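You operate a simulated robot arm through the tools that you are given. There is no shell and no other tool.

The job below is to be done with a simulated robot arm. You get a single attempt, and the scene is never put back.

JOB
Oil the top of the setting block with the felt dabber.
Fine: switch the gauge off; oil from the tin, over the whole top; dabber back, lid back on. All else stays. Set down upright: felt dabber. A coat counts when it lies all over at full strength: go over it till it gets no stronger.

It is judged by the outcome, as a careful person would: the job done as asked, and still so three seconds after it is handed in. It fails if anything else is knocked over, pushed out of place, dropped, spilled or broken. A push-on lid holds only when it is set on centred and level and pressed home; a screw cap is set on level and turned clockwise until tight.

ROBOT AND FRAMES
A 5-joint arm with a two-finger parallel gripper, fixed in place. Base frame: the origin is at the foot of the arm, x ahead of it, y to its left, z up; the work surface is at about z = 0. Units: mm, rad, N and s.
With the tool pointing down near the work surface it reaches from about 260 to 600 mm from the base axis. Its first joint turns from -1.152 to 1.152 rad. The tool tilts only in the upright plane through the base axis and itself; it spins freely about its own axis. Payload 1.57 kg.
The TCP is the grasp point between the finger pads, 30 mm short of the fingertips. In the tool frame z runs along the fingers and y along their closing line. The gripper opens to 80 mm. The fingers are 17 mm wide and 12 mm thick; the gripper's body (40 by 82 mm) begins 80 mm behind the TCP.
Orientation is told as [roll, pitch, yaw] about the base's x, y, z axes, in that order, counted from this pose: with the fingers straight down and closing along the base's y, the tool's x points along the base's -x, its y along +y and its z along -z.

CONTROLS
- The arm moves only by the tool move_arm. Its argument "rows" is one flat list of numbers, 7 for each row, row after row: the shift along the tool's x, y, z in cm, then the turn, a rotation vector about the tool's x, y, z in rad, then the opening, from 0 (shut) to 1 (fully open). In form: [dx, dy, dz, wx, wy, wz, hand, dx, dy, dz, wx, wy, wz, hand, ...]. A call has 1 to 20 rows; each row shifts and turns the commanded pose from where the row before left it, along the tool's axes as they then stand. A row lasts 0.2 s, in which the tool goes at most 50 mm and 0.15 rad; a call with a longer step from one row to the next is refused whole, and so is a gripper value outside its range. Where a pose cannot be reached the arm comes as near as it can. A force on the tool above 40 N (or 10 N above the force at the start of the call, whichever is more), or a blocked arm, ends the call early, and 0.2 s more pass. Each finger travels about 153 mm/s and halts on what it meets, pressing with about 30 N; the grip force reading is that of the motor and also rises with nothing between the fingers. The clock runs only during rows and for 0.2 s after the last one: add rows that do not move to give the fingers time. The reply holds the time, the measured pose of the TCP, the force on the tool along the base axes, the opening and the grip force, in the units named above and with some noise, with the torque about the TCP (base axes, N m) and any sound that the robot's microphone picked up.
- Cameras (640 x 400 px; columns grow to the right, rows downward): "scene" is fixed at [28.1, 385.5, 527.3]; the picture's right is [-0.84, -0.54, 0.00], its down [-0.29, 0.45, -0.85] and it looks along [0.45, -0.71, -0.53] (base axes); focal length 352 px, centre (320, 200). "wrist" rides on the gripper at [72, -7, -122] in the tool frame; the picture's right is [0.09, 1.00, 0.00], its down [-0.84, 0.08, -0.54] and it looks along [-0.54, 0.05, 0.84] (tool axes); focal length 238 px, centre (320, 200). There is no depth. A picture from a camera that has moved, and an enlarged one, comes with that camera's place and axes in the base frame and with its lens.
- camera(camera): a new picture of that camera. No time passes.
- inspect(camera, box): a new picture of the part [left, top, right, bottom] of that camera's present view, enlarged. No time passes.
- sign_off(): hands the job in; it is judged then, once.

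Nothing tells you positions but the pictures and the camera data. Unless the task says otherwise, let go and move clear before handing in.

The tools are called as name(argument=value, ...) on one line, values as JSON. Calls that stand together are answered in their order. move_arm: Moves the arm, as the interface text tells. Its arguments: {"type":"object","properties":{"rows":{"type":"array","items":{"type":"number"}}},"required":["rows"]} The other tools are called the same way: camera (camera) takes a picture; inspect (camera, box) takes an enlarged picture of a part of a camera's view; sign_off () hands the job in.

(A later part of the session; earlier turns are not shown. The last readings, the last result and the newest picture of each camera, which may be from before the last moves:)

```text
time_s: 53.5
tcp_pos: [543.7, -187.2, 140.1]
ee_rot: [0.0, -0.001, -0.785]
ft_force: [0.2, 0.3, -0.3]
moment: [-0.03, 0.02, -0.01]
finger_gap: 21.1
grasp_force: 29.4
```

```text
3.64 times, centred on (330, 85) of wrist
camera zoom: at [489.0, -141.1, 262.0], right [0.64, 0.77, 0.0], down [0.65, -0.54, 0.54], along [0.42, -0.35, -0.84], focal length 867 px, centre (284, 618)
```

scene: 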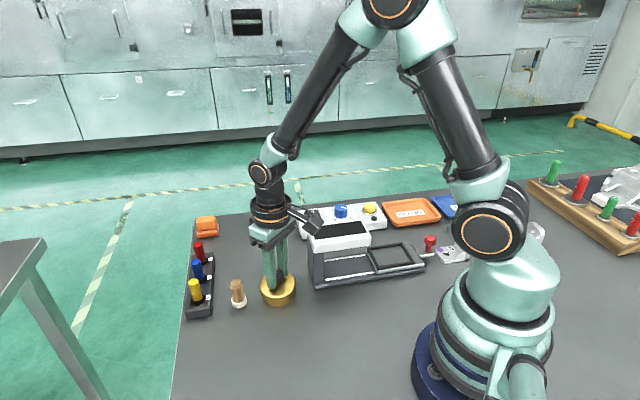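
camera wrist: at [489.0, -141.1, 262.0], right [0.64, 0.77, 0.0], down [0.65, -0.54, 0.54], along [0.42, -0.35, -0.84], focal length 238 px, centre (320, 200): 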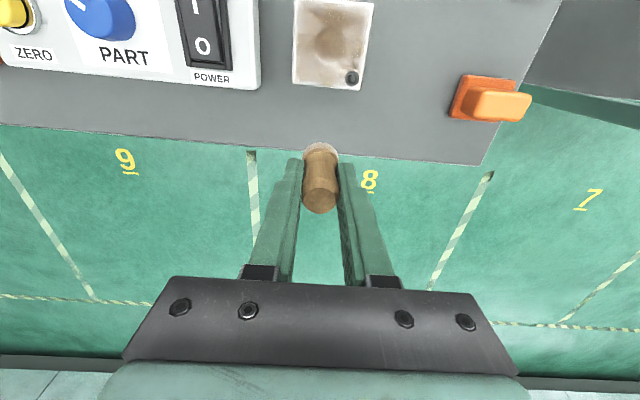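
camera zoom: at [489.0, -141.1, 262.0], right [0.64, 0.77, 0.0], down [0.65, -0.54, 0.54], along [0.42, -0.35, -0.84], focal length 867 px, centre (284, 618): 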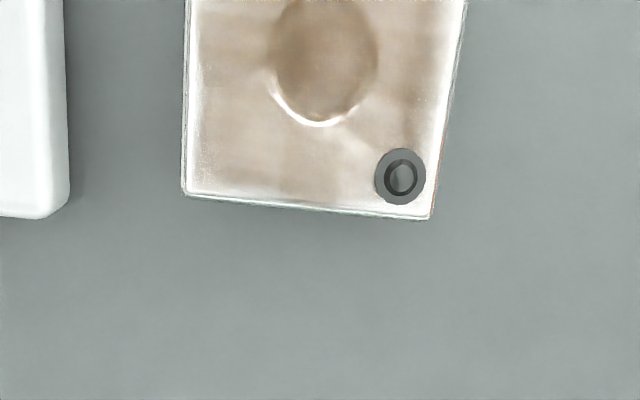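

The film is uneven, lighter at the far side near the screw. I'll return to the tin for more oil.

move_arm(rows=[4.545, 0.18, 0, 0, 0, 0, 0, 4.545, 0.18, 0, 0, 0, 0, 0, 4.545, 0.18, 0, 0, 0, 0, 0, 4.545, 0.18, 0, 0, 0, 0, 0, 4.545, 0.18, 0, 0, 0, 0, 0, 4.545, 0.18, 0, 0, 0, 0, 0, 0, 0, 0, 0, 0, 0, 0])

camera(camera="wrist")

inspect(camera="scene", box=[220, 200, 340, 320])

```text
time_s: 55.1
tcp_pos: [358.2, 13.1, 142.9]
ee_rot: [-0.001, 0.0, -0.784]
ft_force: [-0.9, 1.1, 0.0]
moment: [-0.02, -0.02, 0.0]
finger_gap: 20.9
grasp_force: 30.2
```

```text
taken
camera wrist: at [301.9, 59.1, 264.6], right [0.64, 0.77, 0.0], down [0.65, -0.54, 0.54], along [0.42, -0.35, -0.84], focal length 238 px, centre (320, 200)
```

wrist: 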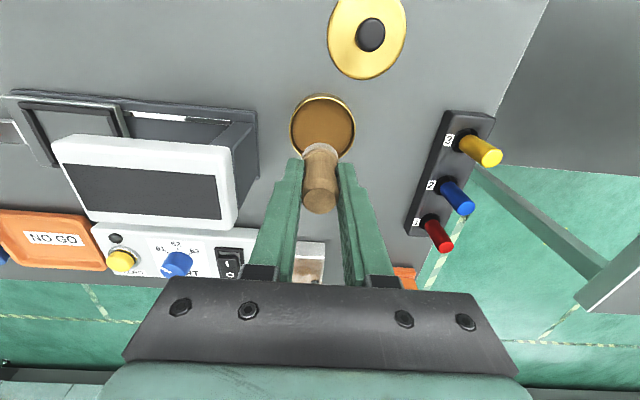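

```text
3.33 times, centred on (280, 260) of scene
camera zoom: at [28.1, 385.5, 527.3], right [-0.84, -0.54, 0.0], down [-0.29, 0.45, -0.85], along [0.45, -0.71, -0.53], focal length 1172 px, centre (453, 0)
```

zoom: 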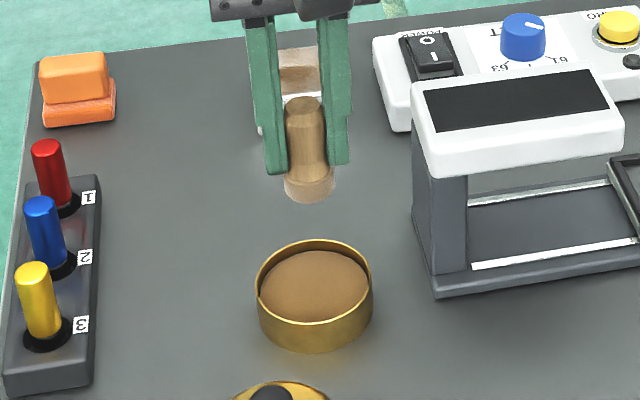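

Over the tin, felt visibly paler. Lowering onto the oil pad again.

move_arm(rows=[0, 0, 3.6, 0, 0, 0, 0, 0, 0, 3.4, 0, 0, 0, 0, 0, 0, 0.2, 0, 0, 0, 0, 0, 0, 0.1, 0, 0, 0, 0, 0, 0, 0.1, 0, 0, 0, 0, 0, 0, 0.1, 0, 0, 0, 0, 0, 0, 0, 0, 0, 0, 0])

inspect(camera="scene", box=[230, 240, 320, 320])

```text
time_s: 56.7
tcp_pos: [359.0, 14.1, 65.2]
ee_rot: [0.0, 0.0, -0.787]
ft_force: [0.7, 0.2, -1.2]
moment: [-0.03, 0.03, 0.01]
finger_gap: 20.3
grasp_force: 30.0
```

```text
5.00 times, centred on (275, 280) of scene
camera zoom: at [28.1, 385.5, 527.3], right [-0.84, -0.54, 0.0], down [-0.29, 0.45, -0.85], along [0.45, -0.71, -0.53], focal length 1757 px, centre (545, -200)
```

zoom: 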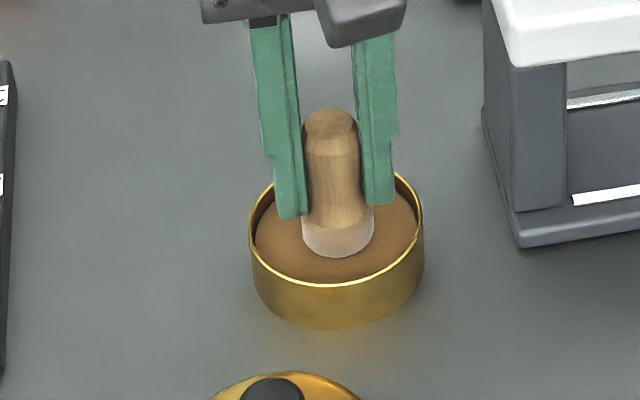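

Not yet touching; I'll continue down in 1 mm steps until a few newtons.

move_arm(rows=[0, 0, 0.1, 0, 0, 0, 0, 0, 0, 0.05, 0, 0, 0, 0, 0, 0, 0, 0, 0, 0, 0])

inspect(camera="scene", box=[230, 240, 320, 320])

```text
time_s: 57.5
tcp_pos: [357.9, 14.2, 63.5]
ee_rot: [0.001, 0.001, -0.786]
ft_force: [-2.7, 2.4, 9.6]
moment: [0.04, 0.06, -0.01]
finger_gap: 21.0
grasp_force: 30.6
```

```text
5.00 times, centred on (275, 280) of scene
camera zoom: at [28.1, 385.5, 527.3], right [-0.84, -0.54, 0.0], down [-0.29, 0.45, -0.85], along [0.45, -0.71, -0.53], focal length 1757 px, centre (545, -200)
```

zoom: 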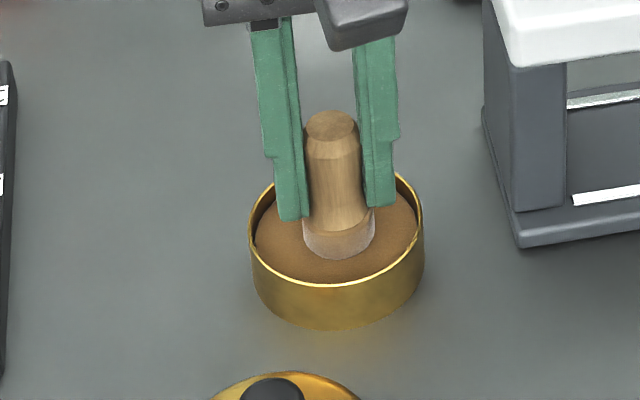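

Contact 10 N. I'll dwell for over a second to load the felt.

move_arm(rows=[0, 0, 0.02, 0, 0, 0, 0, 0, 0, 0, 0, 0, 0, 0, 0, 0, 0, 0, 0, 0, 0, 0, 0, 0, 0, 0, 0, 0, 0, 0, 0, 0, 0, 0, 0, 0, 0, 0, 0, 0, 0, 0, 0, 0, 0, 0, 0, 0, 0])

inspect(camera="scene", box=[230, 240, 320, 320])

```text
time_s: 59.1
tcp_pos: [358.7, 13.3, 63.8]
ee_rot: [0.002, -0.002, -0.785]
ft_force: [2.2, -0.6, 11.4]
moment: [-0.1, -0.19, 0.02]
finger_gap: 20.8
grasp_force: 30.1
```

```text
5.00 times, centred on (275, 280) of scene
camera zoom: at [28.1, 385.5, 527.3], right [-0.84, -0.54, 0.0], down [-0.29, 0.45, -0.85], along [0.45, -0.71, -0.53], focal length 1757 px, centre (545, -200)
```

zoom: 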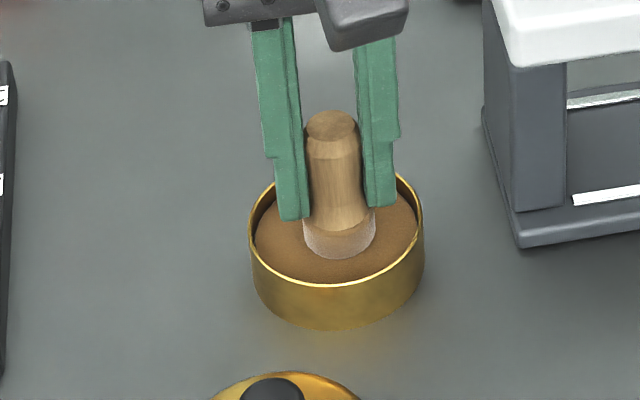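

The felt is reloaded. Lifting out and heading to the block's left part (scene view), beside the screw but clear of it.

move_arm(rows=[0, 0, -0.6, 0, 0, 0, 0, 0, 0, -3, 0, 0, 0, 0, 0, 0, -3, 0, 0, 0, 0, -3.996, 0.243, 0, 0, 0, 0, 0, -3.996, 0.243, 0, 0, 0, 0, 0, -3.996, 0.243, 0, 0, 0, 0, 0, -3.996, 0.243, 0, 0, 0, 0, 0, -3.996, 0.243, 0, 0, 0, 0, 0, 0, 0, 2.5, 0, 0, 0, 0, 0, 0, 2.0, 0, 0, 0, 0, 0, 0, 0, 0, 0, 0, 0])

inspect(camera="scene", box=[240, 180, 310, 240])

inspect(camera="wrist", box=[220, 60, 420, 220])

```text
time_s: 61.5
tcp_pos: [509.7, -120.1, 83.8]
ee_rot: [-0.001, -0.001, -0.786]
ft_force: [-0.5, 0.2, -0.3]
moment: [-0.01, 0.02, 0.0]
finger_gap: 20.7
grasp_force: 29.9
```

```text
6.67 times, centred on (275, 210) of scene
camera zoom: at [28.1, 385.5, 527.3], right [-0.84, -0.54, 0.0], down [-0.29, 0.45, -0.85], along [0.45, -0.71, -0.53], focal length 2343 px, centre (620, 133)
```

zoom: 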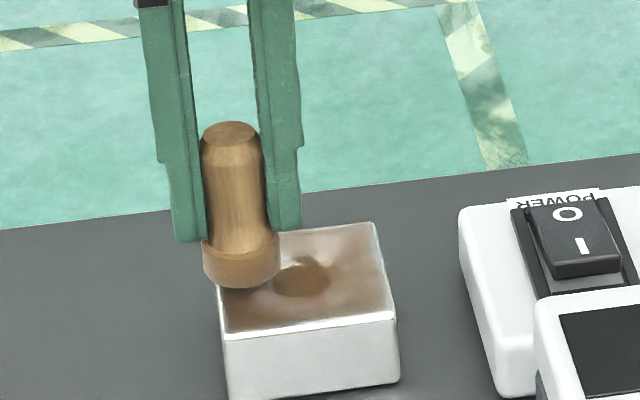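

```text
2.50 times, centred on (320, 140) of wrist
camera zoom: at [453.8, -74.9, 206.8], right [0.64, 0.77, 0.0], down [0.65, -0.54, 0.54], along [0.42, -0.35, -0.84], focal length 596 px, centre (320, 350)
```

zoom: 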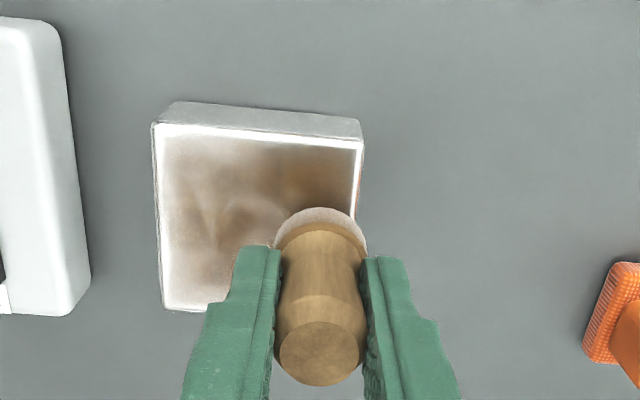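

Slightly close to the screw, so I'll shift 2 mm away from it, and lower to contact.

move_arm(rows=[0.2, 0, 0.2, 0, 0, 0, 0, 0, 0, 0.15, 0, 0, 0, 0, 0, 0, 0.1, 0, 0, 0, 0, 0, 0, 0.05, 0, 0, 0, 0, 0, 0, 0, 0, 0, 0, 0])

```text
time_s: 62.7
tcp_pos: [508.5, -116.4, 79.0]
ee_rot: [-0.001, 0.0, -0.786]
ft_force: [-0.7, -0.3, -0.4]
moment: [-0.01, 0.01, 0.0]
finger_gap: 20.7
grasp_force: 30.2
```

Not yet touching; lowering another half to one millimetre.

move_arm(rows=[0, 0, 0.05, 0, 0, 0, 0, 0, 0, 0.05, 0, 0, 0, 0, 0, 0, 0, 0, 0, 0, 0])

```text
time_s: 63.5
tcp_pos: [507.0, -117.2, 78.5]
ee_rot: [0.001, -0.001, -0.787]
ft_force: [-4.0, 1.1, 8.7]
moment: [-0.03, 0.07, 0.01]
finger_gap: 20.7
grasp_force: 29.9
```

8.7 N contact. Now I'll sweep around the screw's left side over the block edge, keeping ~2 mm clear of the screw, then check.

move_arm(rows=[-0.35, 0.85, 0, 0, 0, 0, 0, -0.4, 0.6, 0, 0, 0, 0, 0])

inspect(camera="scene", box=[240, 190, 310, 250])

inspect(camera="wrist", box=[220, 60, 420, 220])

```text
time_s: 64.1
tcp_pos: [524.1, -112.6, 78.3]
ee_rot: [0.001, -0.002, -0.786]
ft_force: [-7.6, -1.2, 17.4]
moment: [-0.34, 0.36, -0.08]
finger_gap: 20.6
grasp_force: 29.8
```

```text
6.67 times, centred on (275, 220) of scene
camera zoom: at [28.0, 385.5, 527.3], right [-0.84, -0.54, 0.0], down [-0.29, 0.45, -0.85], along [0.45, -0.71, -0.53], focal length 2343 px, centre (620, 67)
```

zoom: 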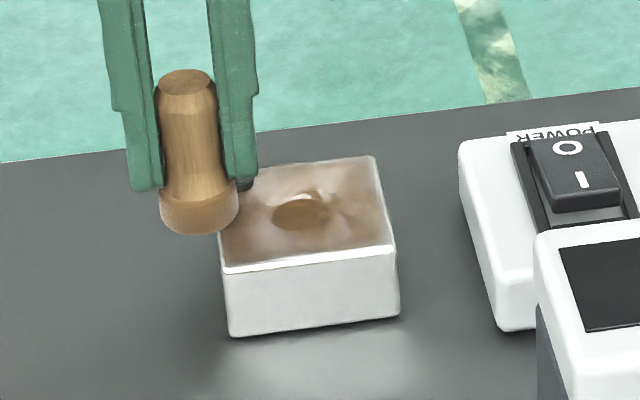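

```text
2.50 times, centred on (320, 140) of wrist
camera zoom: at [467.4, -66.3, 200.6], right [0.64, 0.77, 0.0], down [0.65, -0.54, 0.54], along [0.42, -0.35, -0.84], focal length 596 px, centre (320, 350)
```

zoom: 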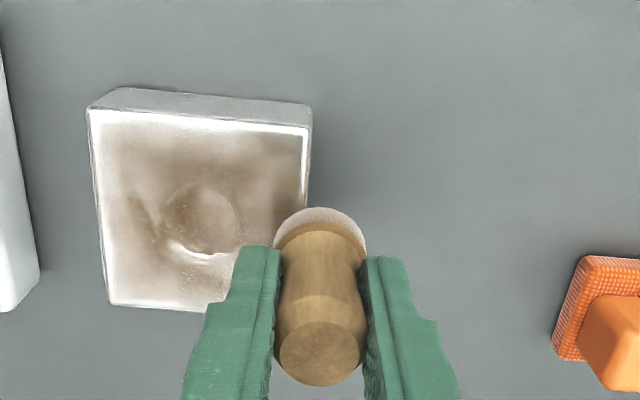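

The sweep is safe so far (block unmoved). I'll ease slightly, go a bit further around the corner, and return.

move_arm(rows=[-0.3, 0.22, -0.03, 0, 0, 0, 0, -0.25, 0.21, 0, 0, 0, 0, 0, 0, 0, 0, 0, 0, 0, 0])

inspect(camera="scene", box=[240, 190, 310, 250])

inspect(camera="wrist", box=[220, 60, 420, 220])

```text
time_s: 64.9
tcp_pos: [530.3, -112.9, 77.8]
ee_rot: [-0.001, -0.001, -0.785]
ft_force: [-4.3, 1.0, 10.2]
moment: [-0.07, 0.16, -0.02]
finger_gap: 20.7
grasp_force: 29.8
```

```text
6.67 times, centred on (275, 220) of scene
camera zoom: at [28.1, 385.5, 527.3], right [-0.84, -0.54, 0.0], down [-0.29, 0.45, -0.85], along [0.45, -0.71, -0.53], focal length 2343 px, centre (620, 67)
```

zoom: 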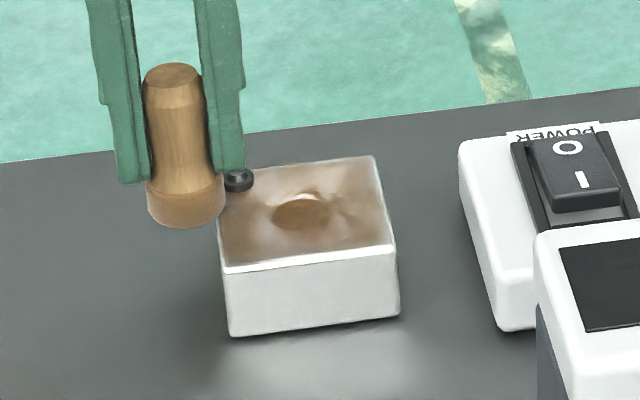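

```text
2.50 times, centred on (320, 140) of wrist
camera zoom: at [474.0, -67.1, 200.4], right [0.64, 0.77, 0.0], down [0.65, -0.54, 0.54], along [0.42, -0.35, -0.84], focal length 596 px, centre (320, 350)
```

zoom: 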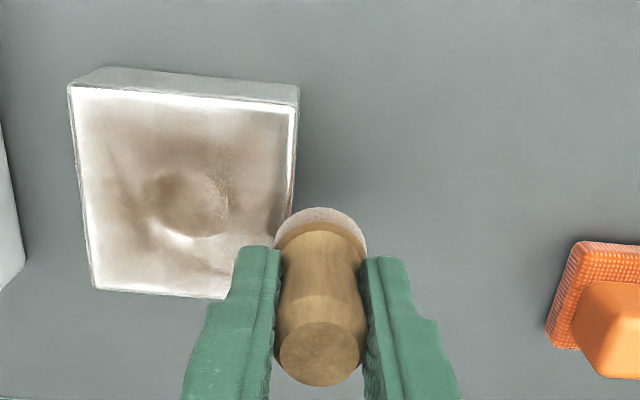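

Good, still light contact. Now I'll lift 1 cm and make vertical dabs at the outer side of the screw (edge strip), then at the corner.

move_arm(rows=[0, 0, -1, 0, 0, 0, 0, -1.19, 0.18, 0, 0, 0, 0, 0, 0, 0, 0.7, 0, 0, 0, 0, 0, 0, 0.2, 0, 0, 0, 0, 0, 0, 0.1, 0, 0, 0, 0, 0, 0, 0.0, 0, 0, 0, 0])

inspect(camera="scene", box=[240, 190, 310, 250])

inspect(camera="wrist", box=[220, 60, 420, 220])

```text
time_s: 66.3
tcp_pos: [540.1, -120.5, 76.9]
ee_rot: [-0.002, 0.0, -0.785]
ft_force: [-1.0, -0.5, 4.4]
moment: [-0.05, 0.08, -0.03]
finger_gap: 20.6
grasp_force: 30.0
```

```text
6.67 times, centred on (275, 220) of scene
camera zoom: at [28.1, 385.5, 527.3], right [-0.84, -0.54, 0.0], down [-0.29, 0.45, -0.85], along [0.45, -0.71, -0.53], focal length 2343 px, centre (620, 67)
```

zoom: 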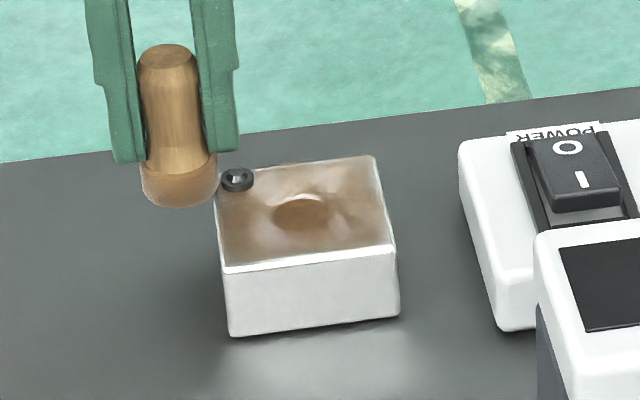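

```text
2.50 times, centred on (320, 140) of wrist
camera zoom: at [484.0, -75.3, 200.6], right [0.64, 0.77, 0.0], down [0.65, -0.54, 0.54], along [0.42, -0.35, -0.84], focal length 596 px, centre (320, 350)
```

zoom: 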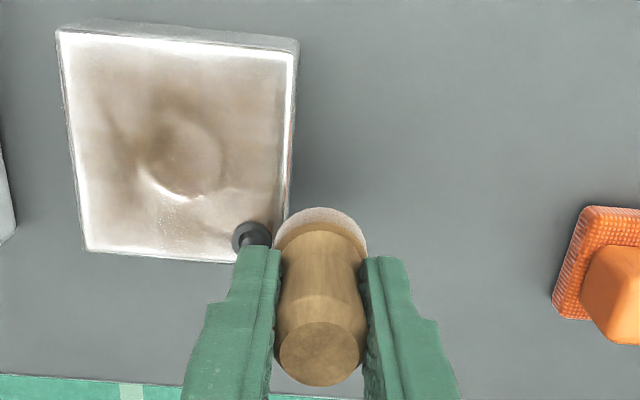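

Light contact on the edge strip. Next the corner dab: lift, move around, and press down vertically.

move_arm(rows=[0, 0, -1.2, 0, 0, 0, 0, -1.5, -0.55, 0, 0, 0, 0, 0, 0, 0, 0.8, 0, 0, 0, 0, 0, 0, 0.25, 0, 0, 0, 0, 0, 0, 0.1, 0, 0, 0, 0, 0, 0, 0.05, 0, 0, 0, 0, 0, 0, 0.0, 0, 0, 0, 0])

inspect(camera="scene", box=[240, 190, 310, 250])

inspect(camera="wrist", box=[220, 30, 420, 220])

```text
time_s: 67.9
tcp_pos: [548.0, -135.2, 78.6]
ee_rot: [0.0, 0.0, -0.785]
ft_force: [0.6, 0.2, 0.7]
moment: [-0.01, 0.0, -0.02]
finger_gap: 20.8
grasp_force: 30.6
```

```text
6.67 times, centred on (275, 220) of scene
camera zoom: at [28.1, 385.5, 527.3], right [-0.84, -0.54, 0.0], down [-0.29, 0.45, -0.85], along [0.45, -0.71, -0.53], focal length 2343 px, centre (620, 67)
```

zoom: 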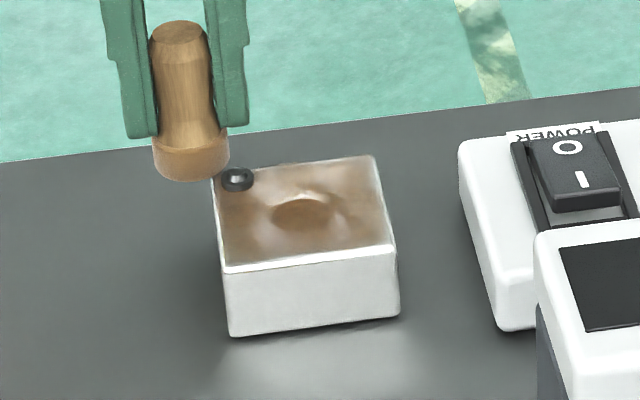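

```text
2.11 times, centred on (320, 125) of wrist
camera zoom: at [491.3, -89.7, 200.7], right [0.64, 0.77, 0.0], down [0.65, -0.54, 0.54], along [0.42, -0.35, -0.84], focal length 502 px, centre (320, 358)
```

zoom: 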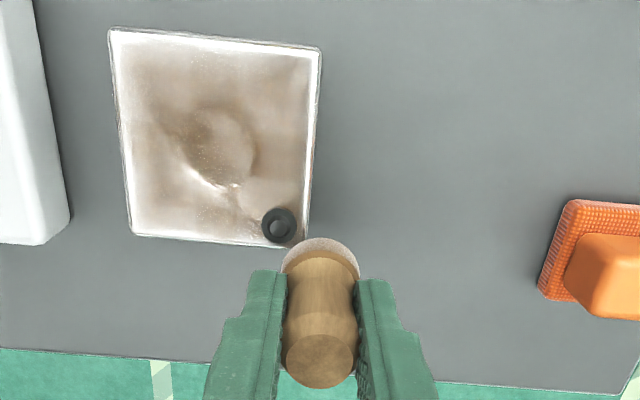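

Not yet touching; I'll nudge in 0.8 mm each way and lower a bit more.

move_arm(rows=[0.08, -0.08, 0, 0, 0, 0, 0, 0, 0, 0.05, 0, 0, 0, 0, 0, 0, 0.05, 0, 0, 0, 0, 0, 0, 0, 0, 0, 0, 0])

```text
time_s: 68.9
tcp_pos: [546.3, -134.9, 77.0]
ee_rot: [0.002, -0.003, -0.784]
ft_force: [-2.0, -0.3, 8.9]
moment: [0.01, 0.16, -0.02]
finger_gap: 20.8
grasp_force: 30.1
```

Corner dab made (9 N). Next the other side of the screw: lift, move around, press down.

move_arm(rows=[0, 0, -1.2, 0, 0, 0, 0, -0.62, -1.5, 0, 0, 0, 0, 0, 0, 0, 0.8, 0, 0, 0, 0, 0, 0, 0.3, 0, 0, 0, 0, 0, 0, 0.1, 0, 0, 0, 0, 0, 0, 0.0, 0, 0, 0, 0])

inspect(camera="scene", box=[240, 190, 310, 250])

inspect(camera="wrist", box=[220, 30, 420, 220])

```text
time_s: 70.3
tcp_pos: [539.5, -150.5, 77.7]
ee_rot: [0.001, 0.0, -0.786]
ft_force: [-3.0, 1.0, 6.2]
moment: [0.11, 0.2, -0.02]
finger_gap: 20.5
grasp_force: 30.2
```

```text
6.67 times, centred on (275, 220) of scene
camera zoom: at [28.1, 385.5, 527.3], right [-0.84, -0.54, 0.0], down [-0.29, 0.45, -0.85], along [0.45, -0.71, -0.53], focal length 2343 px, centre (620, 67)
```

zoom: 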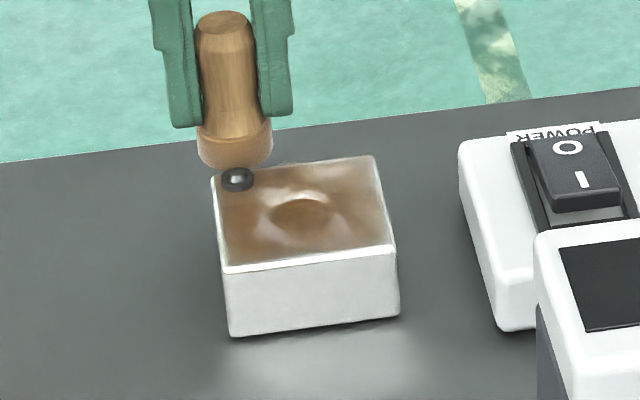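

```text
2.11 times, centred on (320, 125) of wrist
camera zoom: at [482.9, -104.6, 199.9], right [0.64, 0.77, 0.0], down [0.65, -0.54, 0.54], along [0.42, -0.35, -0.84], focal length 502 px, centre (320, 358)
```

zoom: 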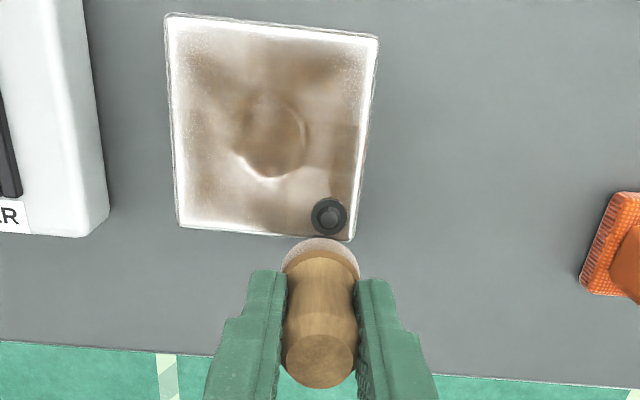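

Contact on the far edge strip. I'll now slide around the screw's right side onto the block in an arc.

move_arm(rows=[0.05, -0.7, 0, 0, 0, 0, 0, 0.16, -0.36, 0, 0, 0, 0, 0, 0.35, -0.47, 0, 0, 0, 0, 0, 0.4, -0.3, 0, 0, 0, 0, 0, 0.4, -0.21, 0, 0, 0, 0, 0, 0.74, -0.13, 0, 0, 0, 0, 0])

inspect(camera="scene", box=[240, 190, 310, 250])

inspect(camera="wrist", box=[220, 30, 420, 220])

```text
time_s: 71.7
tcp_pos: [510.1, -150.5, 77.3]
ee_rot: [0.003, 0.0, -0.788]
ft_force: [4.4, -5.0, 11.6]
moment: [-0.26, -0.25, -0.01]
finger_gap: 20.6
grasp_force: 30.2
```

```text
6.67 times, centred on (275, 220) of scene
camera zoom: at [28.1, 385.5, 527.3], right [-0.84, -0.54, 0.0], down [-0.29, 0.45, -0.85], along [0.45, -0.71, -0.53], focal length 2343 px, centre (620, 67)
```

zoom: 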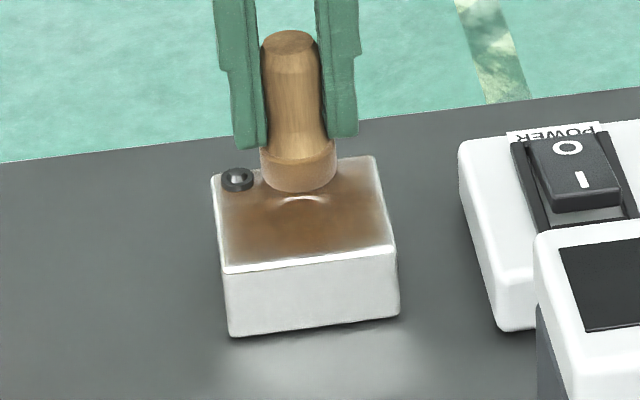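

```text
2.11 times, centred on (320, 125) of wrist
camera zoom: at [453.5, -106.1, 200.2], right [0.64, 0.77, 0.0], down [0.64, -0.54, 0.54], along [0.42, -0.35, -0.84], focal length 502 px, centre (320, 358)
```

zoom: 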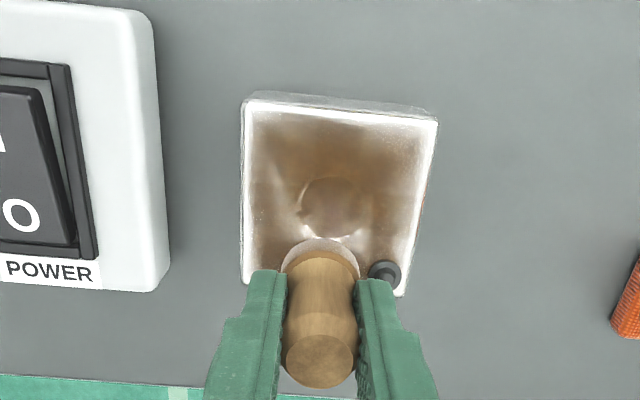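

The film around the screw is filled in. Now the second pass around the other edges, with the felt centre nearer the edges.

move_arm(rows=[-0.3, -1.2, 0, 0, 0, 0, 0, 0, -1.3, 0, 0, 0, 0, 0, 1.24, 0, 0, 0, 0, 0, 0, 1.24, 0, 0, 0, 0, 0, 0, 1.24, 0, 0, 0, 0, 0, 0, 1.24, 0, 0, 0, 0, 0, 0])

inspect(camera="scene", box=[240, 190, 310, 250])

inspect(camera="wrist", box=[220, 60, 420, 220])

```text
time_s: 73.1
tcp_pos: [458.2, -135.0, 78.0]
ee_rot: [0.002, -0.002, -0.786]
ft_force: [3.9, -3.9, 10.5]
moment: [-0.24, -0.28, 0.01]
finger_gap: 20.8
grasp_force: 30.4
```

```text
6.67 times, centred on (275, 220) of scene
camera zoom: at [28.1, 385.5, 527.3], right [-0.84, -0.54, 0.0], down [-0.29, 0.45, -0.85], along [0.45, -0.71, -0.53], focal length 2343 px, centre (620, 67)
```

zoom: 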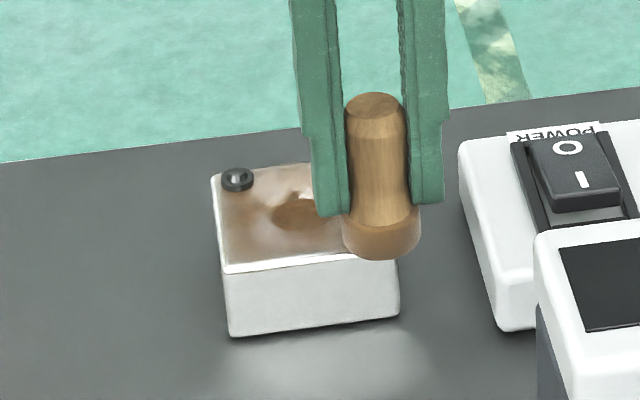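

```text
2.50 times, centred on (320, 140) of wrist
camera zoom: at [402.7, -89.6, 200.2], right [0.64, 0.77, 0.0], down [0.65, -0.54, 0.54], along [0.42, -0.35, -0.84], focal length 596 px, centre (320, 350)
```

zoom: 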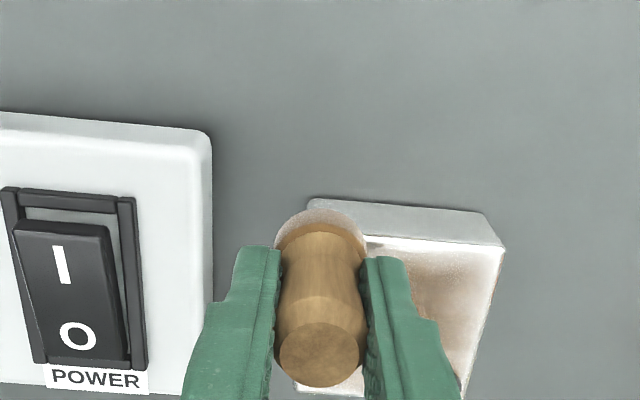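

Good; continuing along the near edge, the left edge, and the inner arc beside the screw.

move_arm(rows=[0, 1.25, 0, 0, 0, 0, 0, 0, 1.25, 0, 0, 0, 0, 0, 0, 1.25, 0, 0, 0, 0, 0, 0, 1.25, 0, 0, 0, 0, 0, -1.1, 0, 0, 0, 0, 0, 0, -1.1, 0, 0, 0, 0, 0, 0])

inspect(camera="scene", box=[240, 190, 310, 250])

inspect(camera="wrist", box=[220, 60, 420, 220])

```text
time_s: 74.3
tcp_pos: [496.3, -100.6, 76.2]
ee_rot: [-0.009, 0.013, -0.779]
ft_force: [-5.9, 2.6, 8.7]
moment: [0.06, 0.15, -0.01]
finger_gap: 20.6
grasp_force: 30.5
stopped in row 5: the force on the tool passed its limit at 49 N (the readings are from after the stop); the commanded pose is now the measured one
```

```text
6.67 times, centred on (275, 220) of scene
camera zoom: at [28.1, 385.5, 527.3], right [-0.84, -0.54, 0.0], down [-0.29, 0.45, -0.85], along [0.45, -0.71, -0.53], focal length 2343 px, centre (620, 67)
```

zoom: 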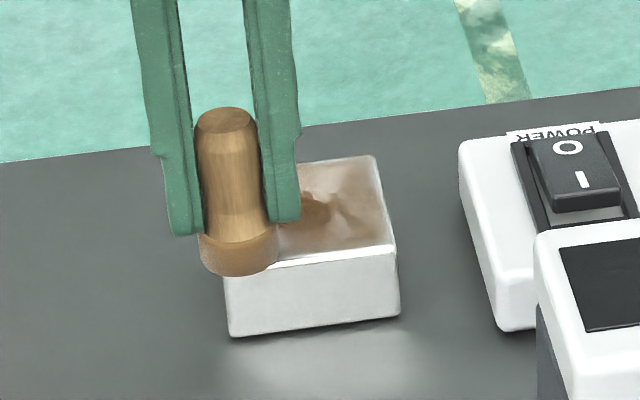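

```text
2.50 times, centred on (320, 140) of wrist
camera zoom: at [441.6, -56.0, 200.1], right [0.64, 0.77, -0.01], down [0.66, -0.54, 0.53], along [0.4, -0.34, -0.85], focal length 596 px, centre (320, 350)
```

zoom: 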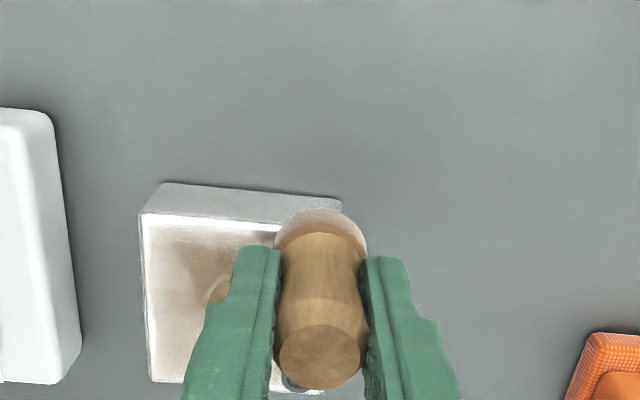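

A force stop occurred as the felt turned the corner near the edge; the block appears unmoved. I'll lift straight off and check the dabber's hold.

move_arm(rows=[0, 0, -0.3, 0, 0, 0, 0, 0, 0, -1, 0, 0, 0, 0, 0, 0, -2, 0, 0, 0, 0, 0, 0, 0, 0, 0, 0, 0])

inspect(camera="scene", box=[240, 170, 310, 250])

inspect(camera="wrist", box=[220, 60, 420, 220])

```text
time_s: 75.3
tcp_pos: [498.2, -100.3, 109.4]
ee_rot: [-0.008, 0.014, -0.78]
ft_force: [-0.3, 0.0, 0.4]
moment: [-0.01, 0.0, 0.0]
finger_gap: 21.0
grasp_force: 29.8
```

```text
5.00 times, centred on (275, 210) of scene
camera zoom: at [28.1, 385.5, 527.3], right [-0.84, -0.54, 0.0], down [-0.29, 0.45, -0.85], along [0.45, -0.71, -0.53], focal length 1757 px, centre (545, 150)
```

zoom: 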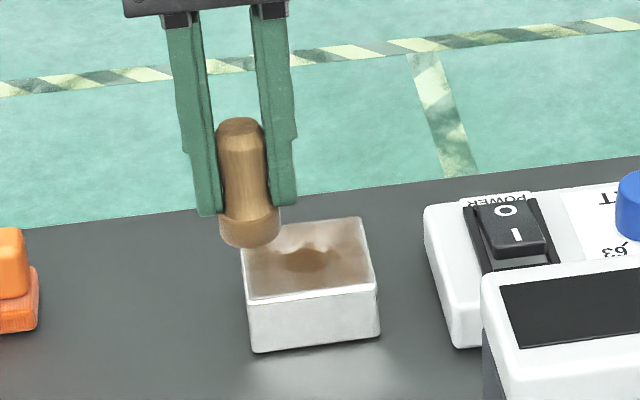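

```text
2.50 times, centred on (320, 140) of wrist
camera zoom: at [443.2, -55.9, 233.2], right [0.64, 0.77, -0.01], down [0.66, -0.54, 0.53], along [0.41, -0.34, -0.85], focal length 596 px, centre (320, 350)
```

zoom: 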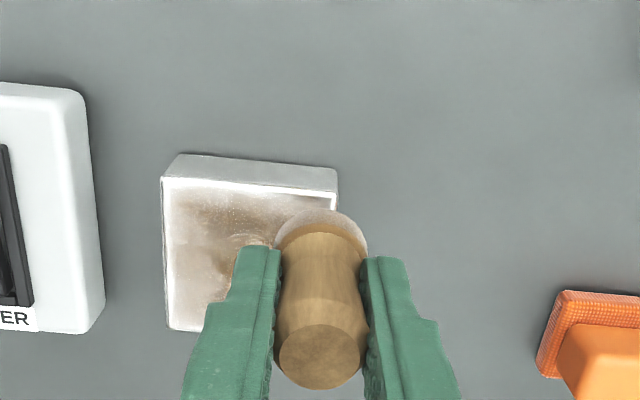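

The tool picked up a ~0.9° tilt at the stop; I'll undo that and move aside to view the film.

move_arm(rows=[0, 0, -3, -0.008, -0.014, 0, 0, -4, 0, 0, 0, 0, 0, 0, -4, 0, 0, 0, 0, 0, 0, 0, 0, 0, 0, 0, 0, 0])

inspect(camera="scene", box=[255, 200, 295, 235])

inspect(camera="wrist", box=[220, 0, 380, 140])

```text
time_s: 76.3
tcp_pos: [554.0, -156.4, 135.2]
ee_rot: [0.001, 0.001, -0.78]
ft_force: [0.7, 0.0, -1.0]
moment: [-0.01, 0.0, -0.03]
finger_gap: 21.0
grasp_force: 30.3
```

```text
11.43 times, centred on (275, 218) of scene
camera zoom: at [28.1, 385.4, 527.3], right [-0.84, -0.54, 0.0], down [-0.29, 0.45, -0.85], along [0.45, -0.71, -0.53], focal length 4017 px, centre (834, 0)
```

zoom: 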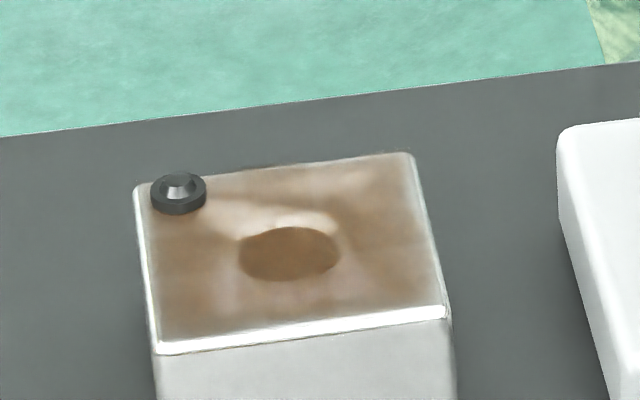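

```text
2.86 times, centred on (300, 70) of wrist
camera zoom: at [497.8, -111.8, 258.2], right [0.64, 0.77, 0.0], down [0.65, -0.53, 0.54], along [0.42, -0.34, -0.84], focal length 681 px, centre (377, 571)
```

zoom: 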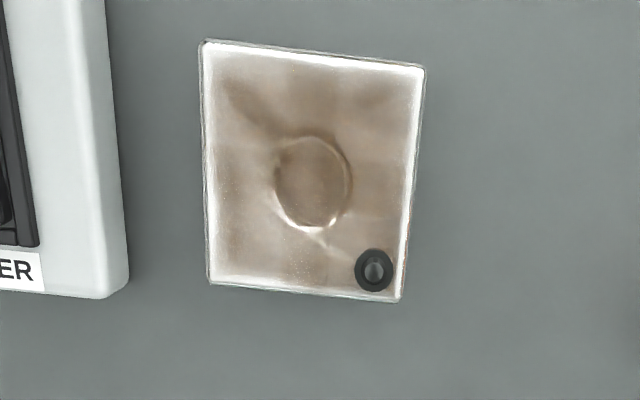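

The whole top carries a brown film now, with some variation. I'll re-dip for a further full pass.

move_arm(rows=[4.307, -0.282, 0, 0, 0, 0, 0, 4.307, -0.282, 0, 0, 0, 0, 0, 4.307, -0.282, 0, 0, 0, 0, 0, 4.307, -0.282, 0, 0, 0, 0, 0, 4.307, -0.282, 0, 0, 0, 0, 0, 4.307, -0.282, 0, 0, 0, 0, 0, 0, 0, 0, 0, 0, 0, 0])

inspect(camera="scene", box=[220, 200, 340, 320])

inspect(camera="wrist", box=[240, 70, 400, 220])

```text
time_s: 77.9
tcp_pos: [358.4, 12.1, 139.3]
ee_rot: [0.0, -0.001, -0.78]
ft_force: [-0.5, -0.2, -0.8]
moment: [0.01, -0.03, 0.02]
finger_gap: 20.7
grasp_force: 29.9
```

```text
3.33 times, centred on (280, 260) of scene
camera zoom: at [28.1, 385.5, 527.3], right [-0.84, -0.54, 0.0], down [-0.29, 0.45, -0.85], along [0.45, -0.71, -0.53], focal length 1172 px, centre (453, 0)
```

zoom: 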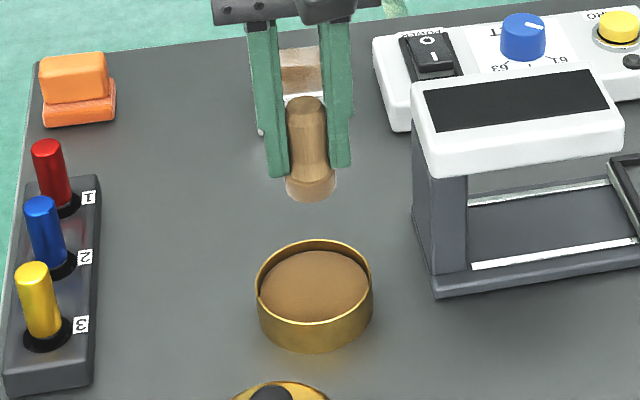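

```text
2.67 times, centred on (320, 145) of wrist
camera zoom: at [301.4, 58.1, 262.3], right [0.64, 0.77, 0.0], down [0.65, -0.53, 0.54], along [0.42, -0.34, -0.84], focal length 636 px, centre (320, 347)
```

zoom: 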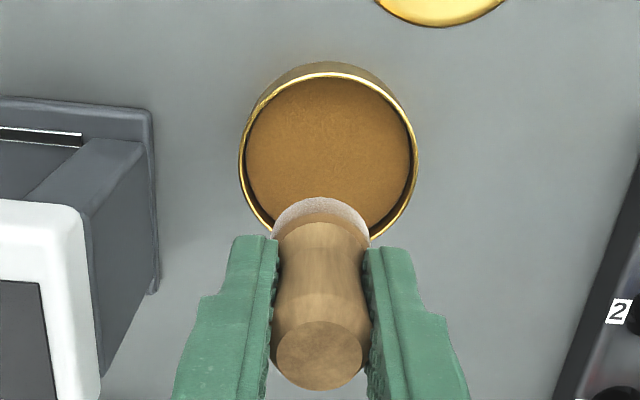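

Centred over the tin again. Lowering to the oil pad.

move_arm(rows=[0, 0, 3.6, 0, 0, 0, 0, 0, 0, 3.4, 0, 0, 0, 0, 0, 0, 0.2, 0, 0, 0, 0, 0, 0, 0.1, 0, 0, 0, 0, 0, 0, 0, 0, 0, 0, 0])

```text
time_s: 79.1
tcp_pos: [359.2, 13.5, 65.1]
ee_rot: [0.0, -0.001, -0.781]
ft_force: [0.6, 0.3, 0.3]
moment: [-0.01, -0.01, 0.0]
finger_gap: 20.8
grasp_force: 30.1
```

The felt is just above the pad, so I'll lower a further 1–2 mm in small steps.

move_arm(rows=[0, 0, 0.1, 0, 0, 0, 0, 0, 0, 0.05, 0, 0, 0, 0, 0, 0, 0.05, 0, 0, 0, 0, 0, 0, 0, 0, 0, 0, 0])

```text
time_s: 80.1
tcp_pos: [358.3, 12.1, 63.7]
ee_rot: [0.001, 0.001, -0.782]
ft_force: [0.7, -0.8, -0.4]
moment: [0.01, -0.01, -0.02]
finger_gap: 20.6
grasp_force: 30.1
```

Still no contact; another millimetre in half steps.

move_arm(rows=[0, 0, 0.05, 0, 0, 0, 0, 0, 0, 0.05, 0, 0, 0, 0, 0, 0, 0, 0, 0, 0, 0])

```text
time_s: 80.9
tcp_pos: [358.5, 12.6, 61.9]
ee_rot: [-0.001, 0.001, -0.779]
ft_force: [-0.5, 0.5, -0.7]
moment: [-0.01, 0.01, -0.01]
finger_gap: 20.8
grasp_force: 29.6
```

No force yet, so the dabber must have slid further up in the grip at the force stop; continuing gently.

move_arm(rows=[0, 0, 0.05, 0, 0, 0, 0, 0, 0, 0.05, 0, 0, 0, 0, 0, 0, 0, 0, 0, 0, 0])

inspect(camera="scene", box=[230, 240, 320, 320])

```text
time_s: 81.7
tcp_pos: [358.2, 11.8, 61.7]
ee_rot: [0.0, -0.001, -0.78]
ft_force: [0.2, 0.2, -0.4]
moment: [-0.01, 0.01, 0.02]
finger_gap: 20.9
grasp_force: 29.9
```

```text
5.00 times, centred on (275, 280) of scene
camera zoom: at [28.1, 385.5, 527.3], right [-0.84, -0.54, 0.0], down [-0.29, 0.45, -0.85], along [0.45, -0.71, -0.53], focal length 1757 px, centre (545, -200)
```

zoom: 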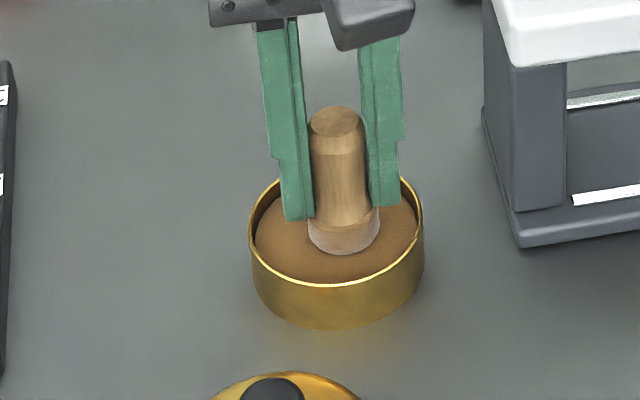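

Close now; two more half-millimetre steps.

move_arm(rows=[0, 0, 0.05, 0, 0, 0, 0, 0, 0, 0.05, 0, 0, 0, 0, 0, 0, 0, 0, 0, 0, 0])

```text
time_s: 82.5
tcp_pos: [358.6, 12.0, 61.2]
ee_rot: [0.0, 0.0, -0.78]
ft_force: [-3.5, 1.2, 10.1]
moment: [-0.06, 0.01, -0.04]
finger_gap: 20.5
grasp_force: 30.3
```

Contact at 10 N (TCP z≈61). Dwelling to load the felt.

move_arm(rows=[0, 0, 0, 0, 0, 0, 0, 0, 0, 0, 0, 0, 0, 0, 0, 0, 0, 0, 0, 0, 0, 0, 0, 0, 0, 0, 0, 0, 0, 0, 0, 0, 0, 0, 0, 0, 0, 0, 0, 0, 0, 0, 0, 0, 0, 0, 0, 0, 0])

inspect(camera="scene", box=[230, 240, 320, 320])

```text
time_s: 84.1
tcp_pos: [359.8, 12.3, 61.4]
ee_rot: [0.0, 0.0, -0.78]
ft_force: [0.8, -0.1, 9.6]
moment: [-0.08, -0.15, -0.01]
finger_gap: 20.8
grasp_force: 30.4
```

```text
5.00 times, centred on (275, 280) of scene
camera zoom: at [28.1, 385.5, 527.3], right [-0.84, -0.54, 0.0], down [-0.29, 0.45, -0.85], along [0.45, -0.71, -0.53], focal length 1757 px, centre (545, -200)
```

zoom: 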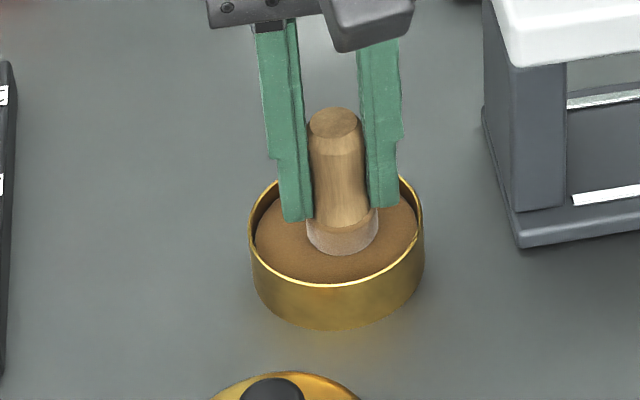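

Loaded. Lifting out and going to the block's near-left corner for the third pass.

move_arm(rows=[0, 0, -0.6, 0, 0, 0, 0, 0, 0, -3, 0, 0, 0, 0, 0, 0, -3, 0, 0, 0, 0, -4.47, 0.32, 0, 0, 0, 0, 0, -4.47, 0.32, 0, 0, 0, 0, 0, -4.47, 0.32, 0, 0, 0, 0, 0, -4.47, 0.32, 0, 0, 0, 0, 0, 0, 0, 2.5, 0, 0, 0, 0, 0, 0, 2.2, 0, 0, 0, 0, 0, 0, 0, 0, 0, 0, 0])

inspect(camera="scene", box=[240, 190, 310, 250])

inspect(camera="wrist", box=[220, 60, 420, 220])

```text
time_s: 86.3
tcp_pos: [493.9, -105.4, 78.6]
ee_rot: [0.001, 0.0, -0.779]
ft_force: [-0.4, 0.2, -0.1]
moment: [-0.02, 0.0, -0.02]
finger_gap: 20.6
grasp_force: 30.1
```

```text
6.67 times, centred on (275, 220) of scene
camera zoom: at [28.1, 385.5, 527.3], right [-0.84, -0.54, 0.0], down [-0.29, 0.45, -0.85], along [0.45, -0.71, -0.53], focal length 2343 px, centre (620, 67)
```

zoom: 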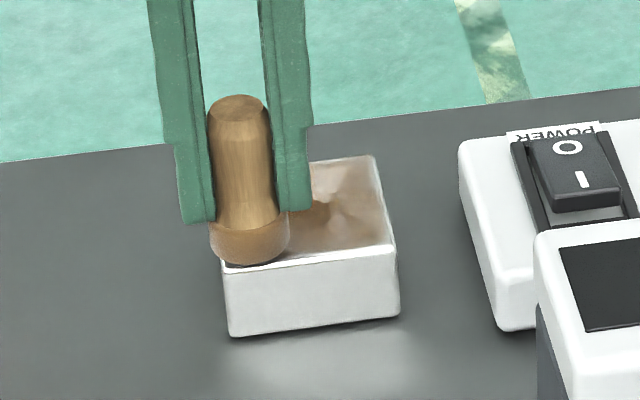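

```text
2.50 times, centred on (320, 140) of wrist
camera zoom: at [437.8, -60.2, 201.6], right [0.64, 0.77, 0.0], down [0.65, -0.53, 0.54], along [0.42, -0.34, -0.84], focal length 596 px, centre (320, 350)
```

zoom: 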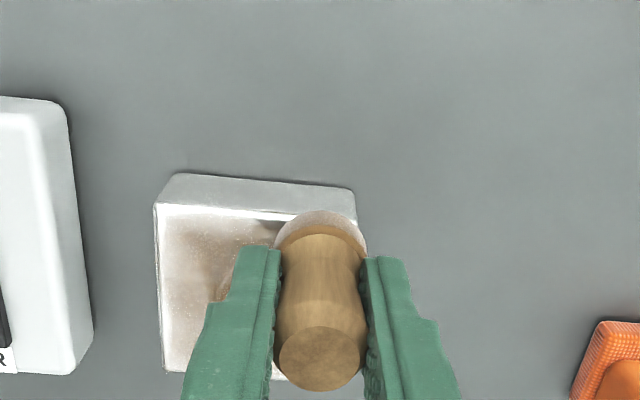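

Over the near-left corner. Lowering to light contact.

move_arm(rows=[0, 0, 0.15, 0, 0, 0, 0, 0, 0, 0.1, 0, 0, 0, 0, 0, 0, 0, 0, 0, 0, 0])

```text
time_s: 87.1
tcp_pos: [494.1, -104.2, 77.3]
ee_rot: [-0.001, -0.001, -0.78]
ft_force: [0.0, -0.1, 0.1]
moment: [0.0, 0.01, -0.02]
finger_gap: 20.7
grasp_force: 29.8
```

Not touching yet; half-millimetre steps further.

move_arm(rows=[0, 0, 0.05, 0, 0, 0, 0, 0, 0, 0.05, 0, 0, 0, 0, 0, 0, 0, 0, 0, 0, 0])

```text
time_s: 87.9
tcp_pos: [494.3, -104.7, 77.3]
ee_rot: [-0.001, 0.003, -0.781]
ft_force: [0.2, -0.3, -0.4]
moment: [-0.01, -0.01, -0.02]
finger_gap: 20.7
grasp_force: 29.8
```

Still free; one more pair of half-millimetre steps.

move_arm(rows=[0, 0, 0.05, 0, 0, 0, 0, 0, 0, 0.05, 0, 0, 0, 0, 0, 0, 0, 0, 0, 0, 0])

```text
time_s: 88.7
tcp_pos: [493.6, -104.6, 77.7]
ee_rot: [-0.001, 0.001, -0.78]
ft_force: [-5.4, -1.8, 14.1]
moment: [-0.15, 0.13, -0.09]
finger_gap: 20.7
grasp_force: 29.5
```

14 N contact. Now a denser raster (lines 8 mm apart) over the near half.

move_arm(rows=[0, -1.075, -0.015, 0, 0, 0, 0, 0, -1.075, 0, 0, 0, 0, 0, 0, -1.075, 0, 0, 0, 0, 0, 0, -1.075, 0, 0, 0, 0, 0, -0.8, 0, 0, 0, 0, 0, 0, 0, 1.1, 0, 0, 0, 0, 0, 0, 1.1, 0, 0, 0, 0, 0, 0, 1.1, 0, 0, 0, 0, 0, 0, 1.1, 0, 0, 0, 0, 0])

inspect(camera="scene", box=[240, 190, 310, 250])

```text
time_s: 90.7
tcp_pos: [501.7, -110.2, 74.3]
ee_rot: [0.0, -0.003, -0.782]
ft_force: [-5.7, -8.7, 20.6]
moment: [-0.41, 0.11, -0.08]
finger_gap: 20.9
grasp_force: 29.9
```

```text
6.67 times, centred on (275, 220) of scene
camera zoom: at [28.0, 385.5, 527.3], right [-0.84, -0.54, 0.0], down [-0.29, 0.45, -0.85], along [0.45, -0.71, -0.53], focal length 2343 px, centre (620, 67)
```

zoom: 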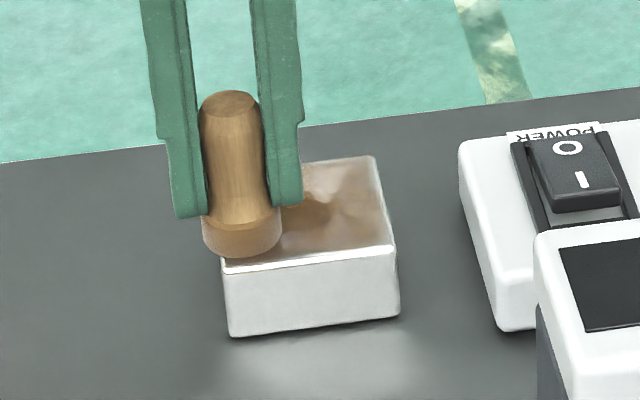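

Continuing the raster over the rest with slightly reduced pressure.

move_arm(rows=[-0.8, 0, -0.03, 0, 0, 0, 0, 0, -1.12, 0, 0, 0, 0, 0, 0, -1.12, 0, 0, 0, 0, 0, 0, -1.12, 0, 0, 0, 0, 0, 0, -1.12, 0, 0, 0, 0, 0, -0.8, 0, 0, 0, 0, 0, 0, 0, 1.03, 0, 0, 0, 0, 0, 0, 1.03, 0, 0, 0, 0, 0, 0, 1.03, 0, 0, 0, 0, 0])

inspect(camera="scene", box=[240, 190, 310, 250])

inspect(camera="wrist", box=[220, 60, 420, 220])

```text
time_s: 92.7
tcp_pos: [500.5, -131.0, 75.2]
ee_rot: [0.0, 0.001, -0.782]
ft_force: [-1.2, -4.1, 5.7]
moment: [-0.2, 0.0, -0.08]
finger_gap: 20.6
grasp_force: 30.1
```

```text
6.67 times, centred on (275, 220) of scene
camera zoom: at [28.1, 385.5, 527.3], right [-0.84, -0.54, 0.0], down [-0.29, 0.45, -0.85], along [0.45, -0.71, -0.53], focal length 2343 px, centre (620, 67)
```

zoom: 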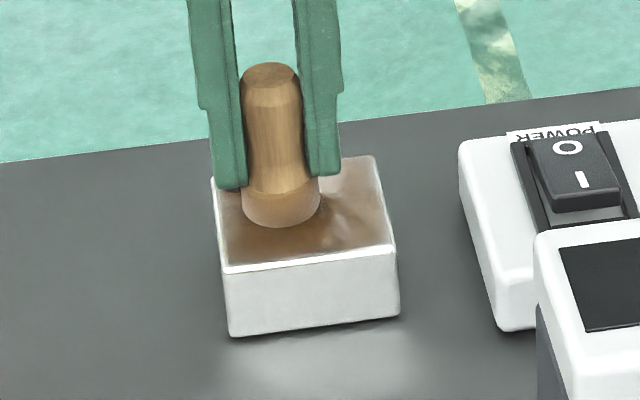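

```text
2.50 times, centred on (320, 140) of wrist
camera zoom: at [445.2, -85.6, 198.8], right [0.63, 0.77, 0.0], down [0.65, -0.53, 0.54], along [0.42, -0.34, -0.84], focal length 596 px, centre (320, 350)
```

zoom: 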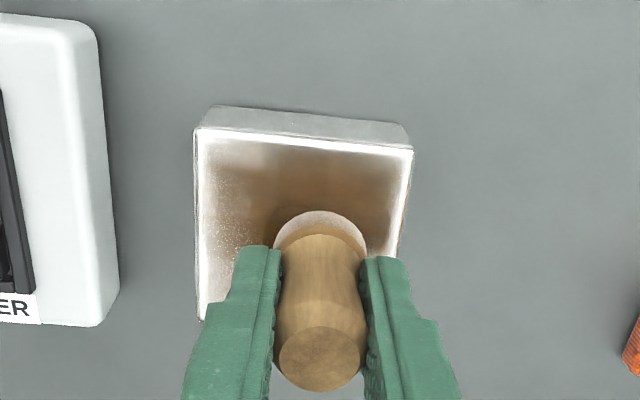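

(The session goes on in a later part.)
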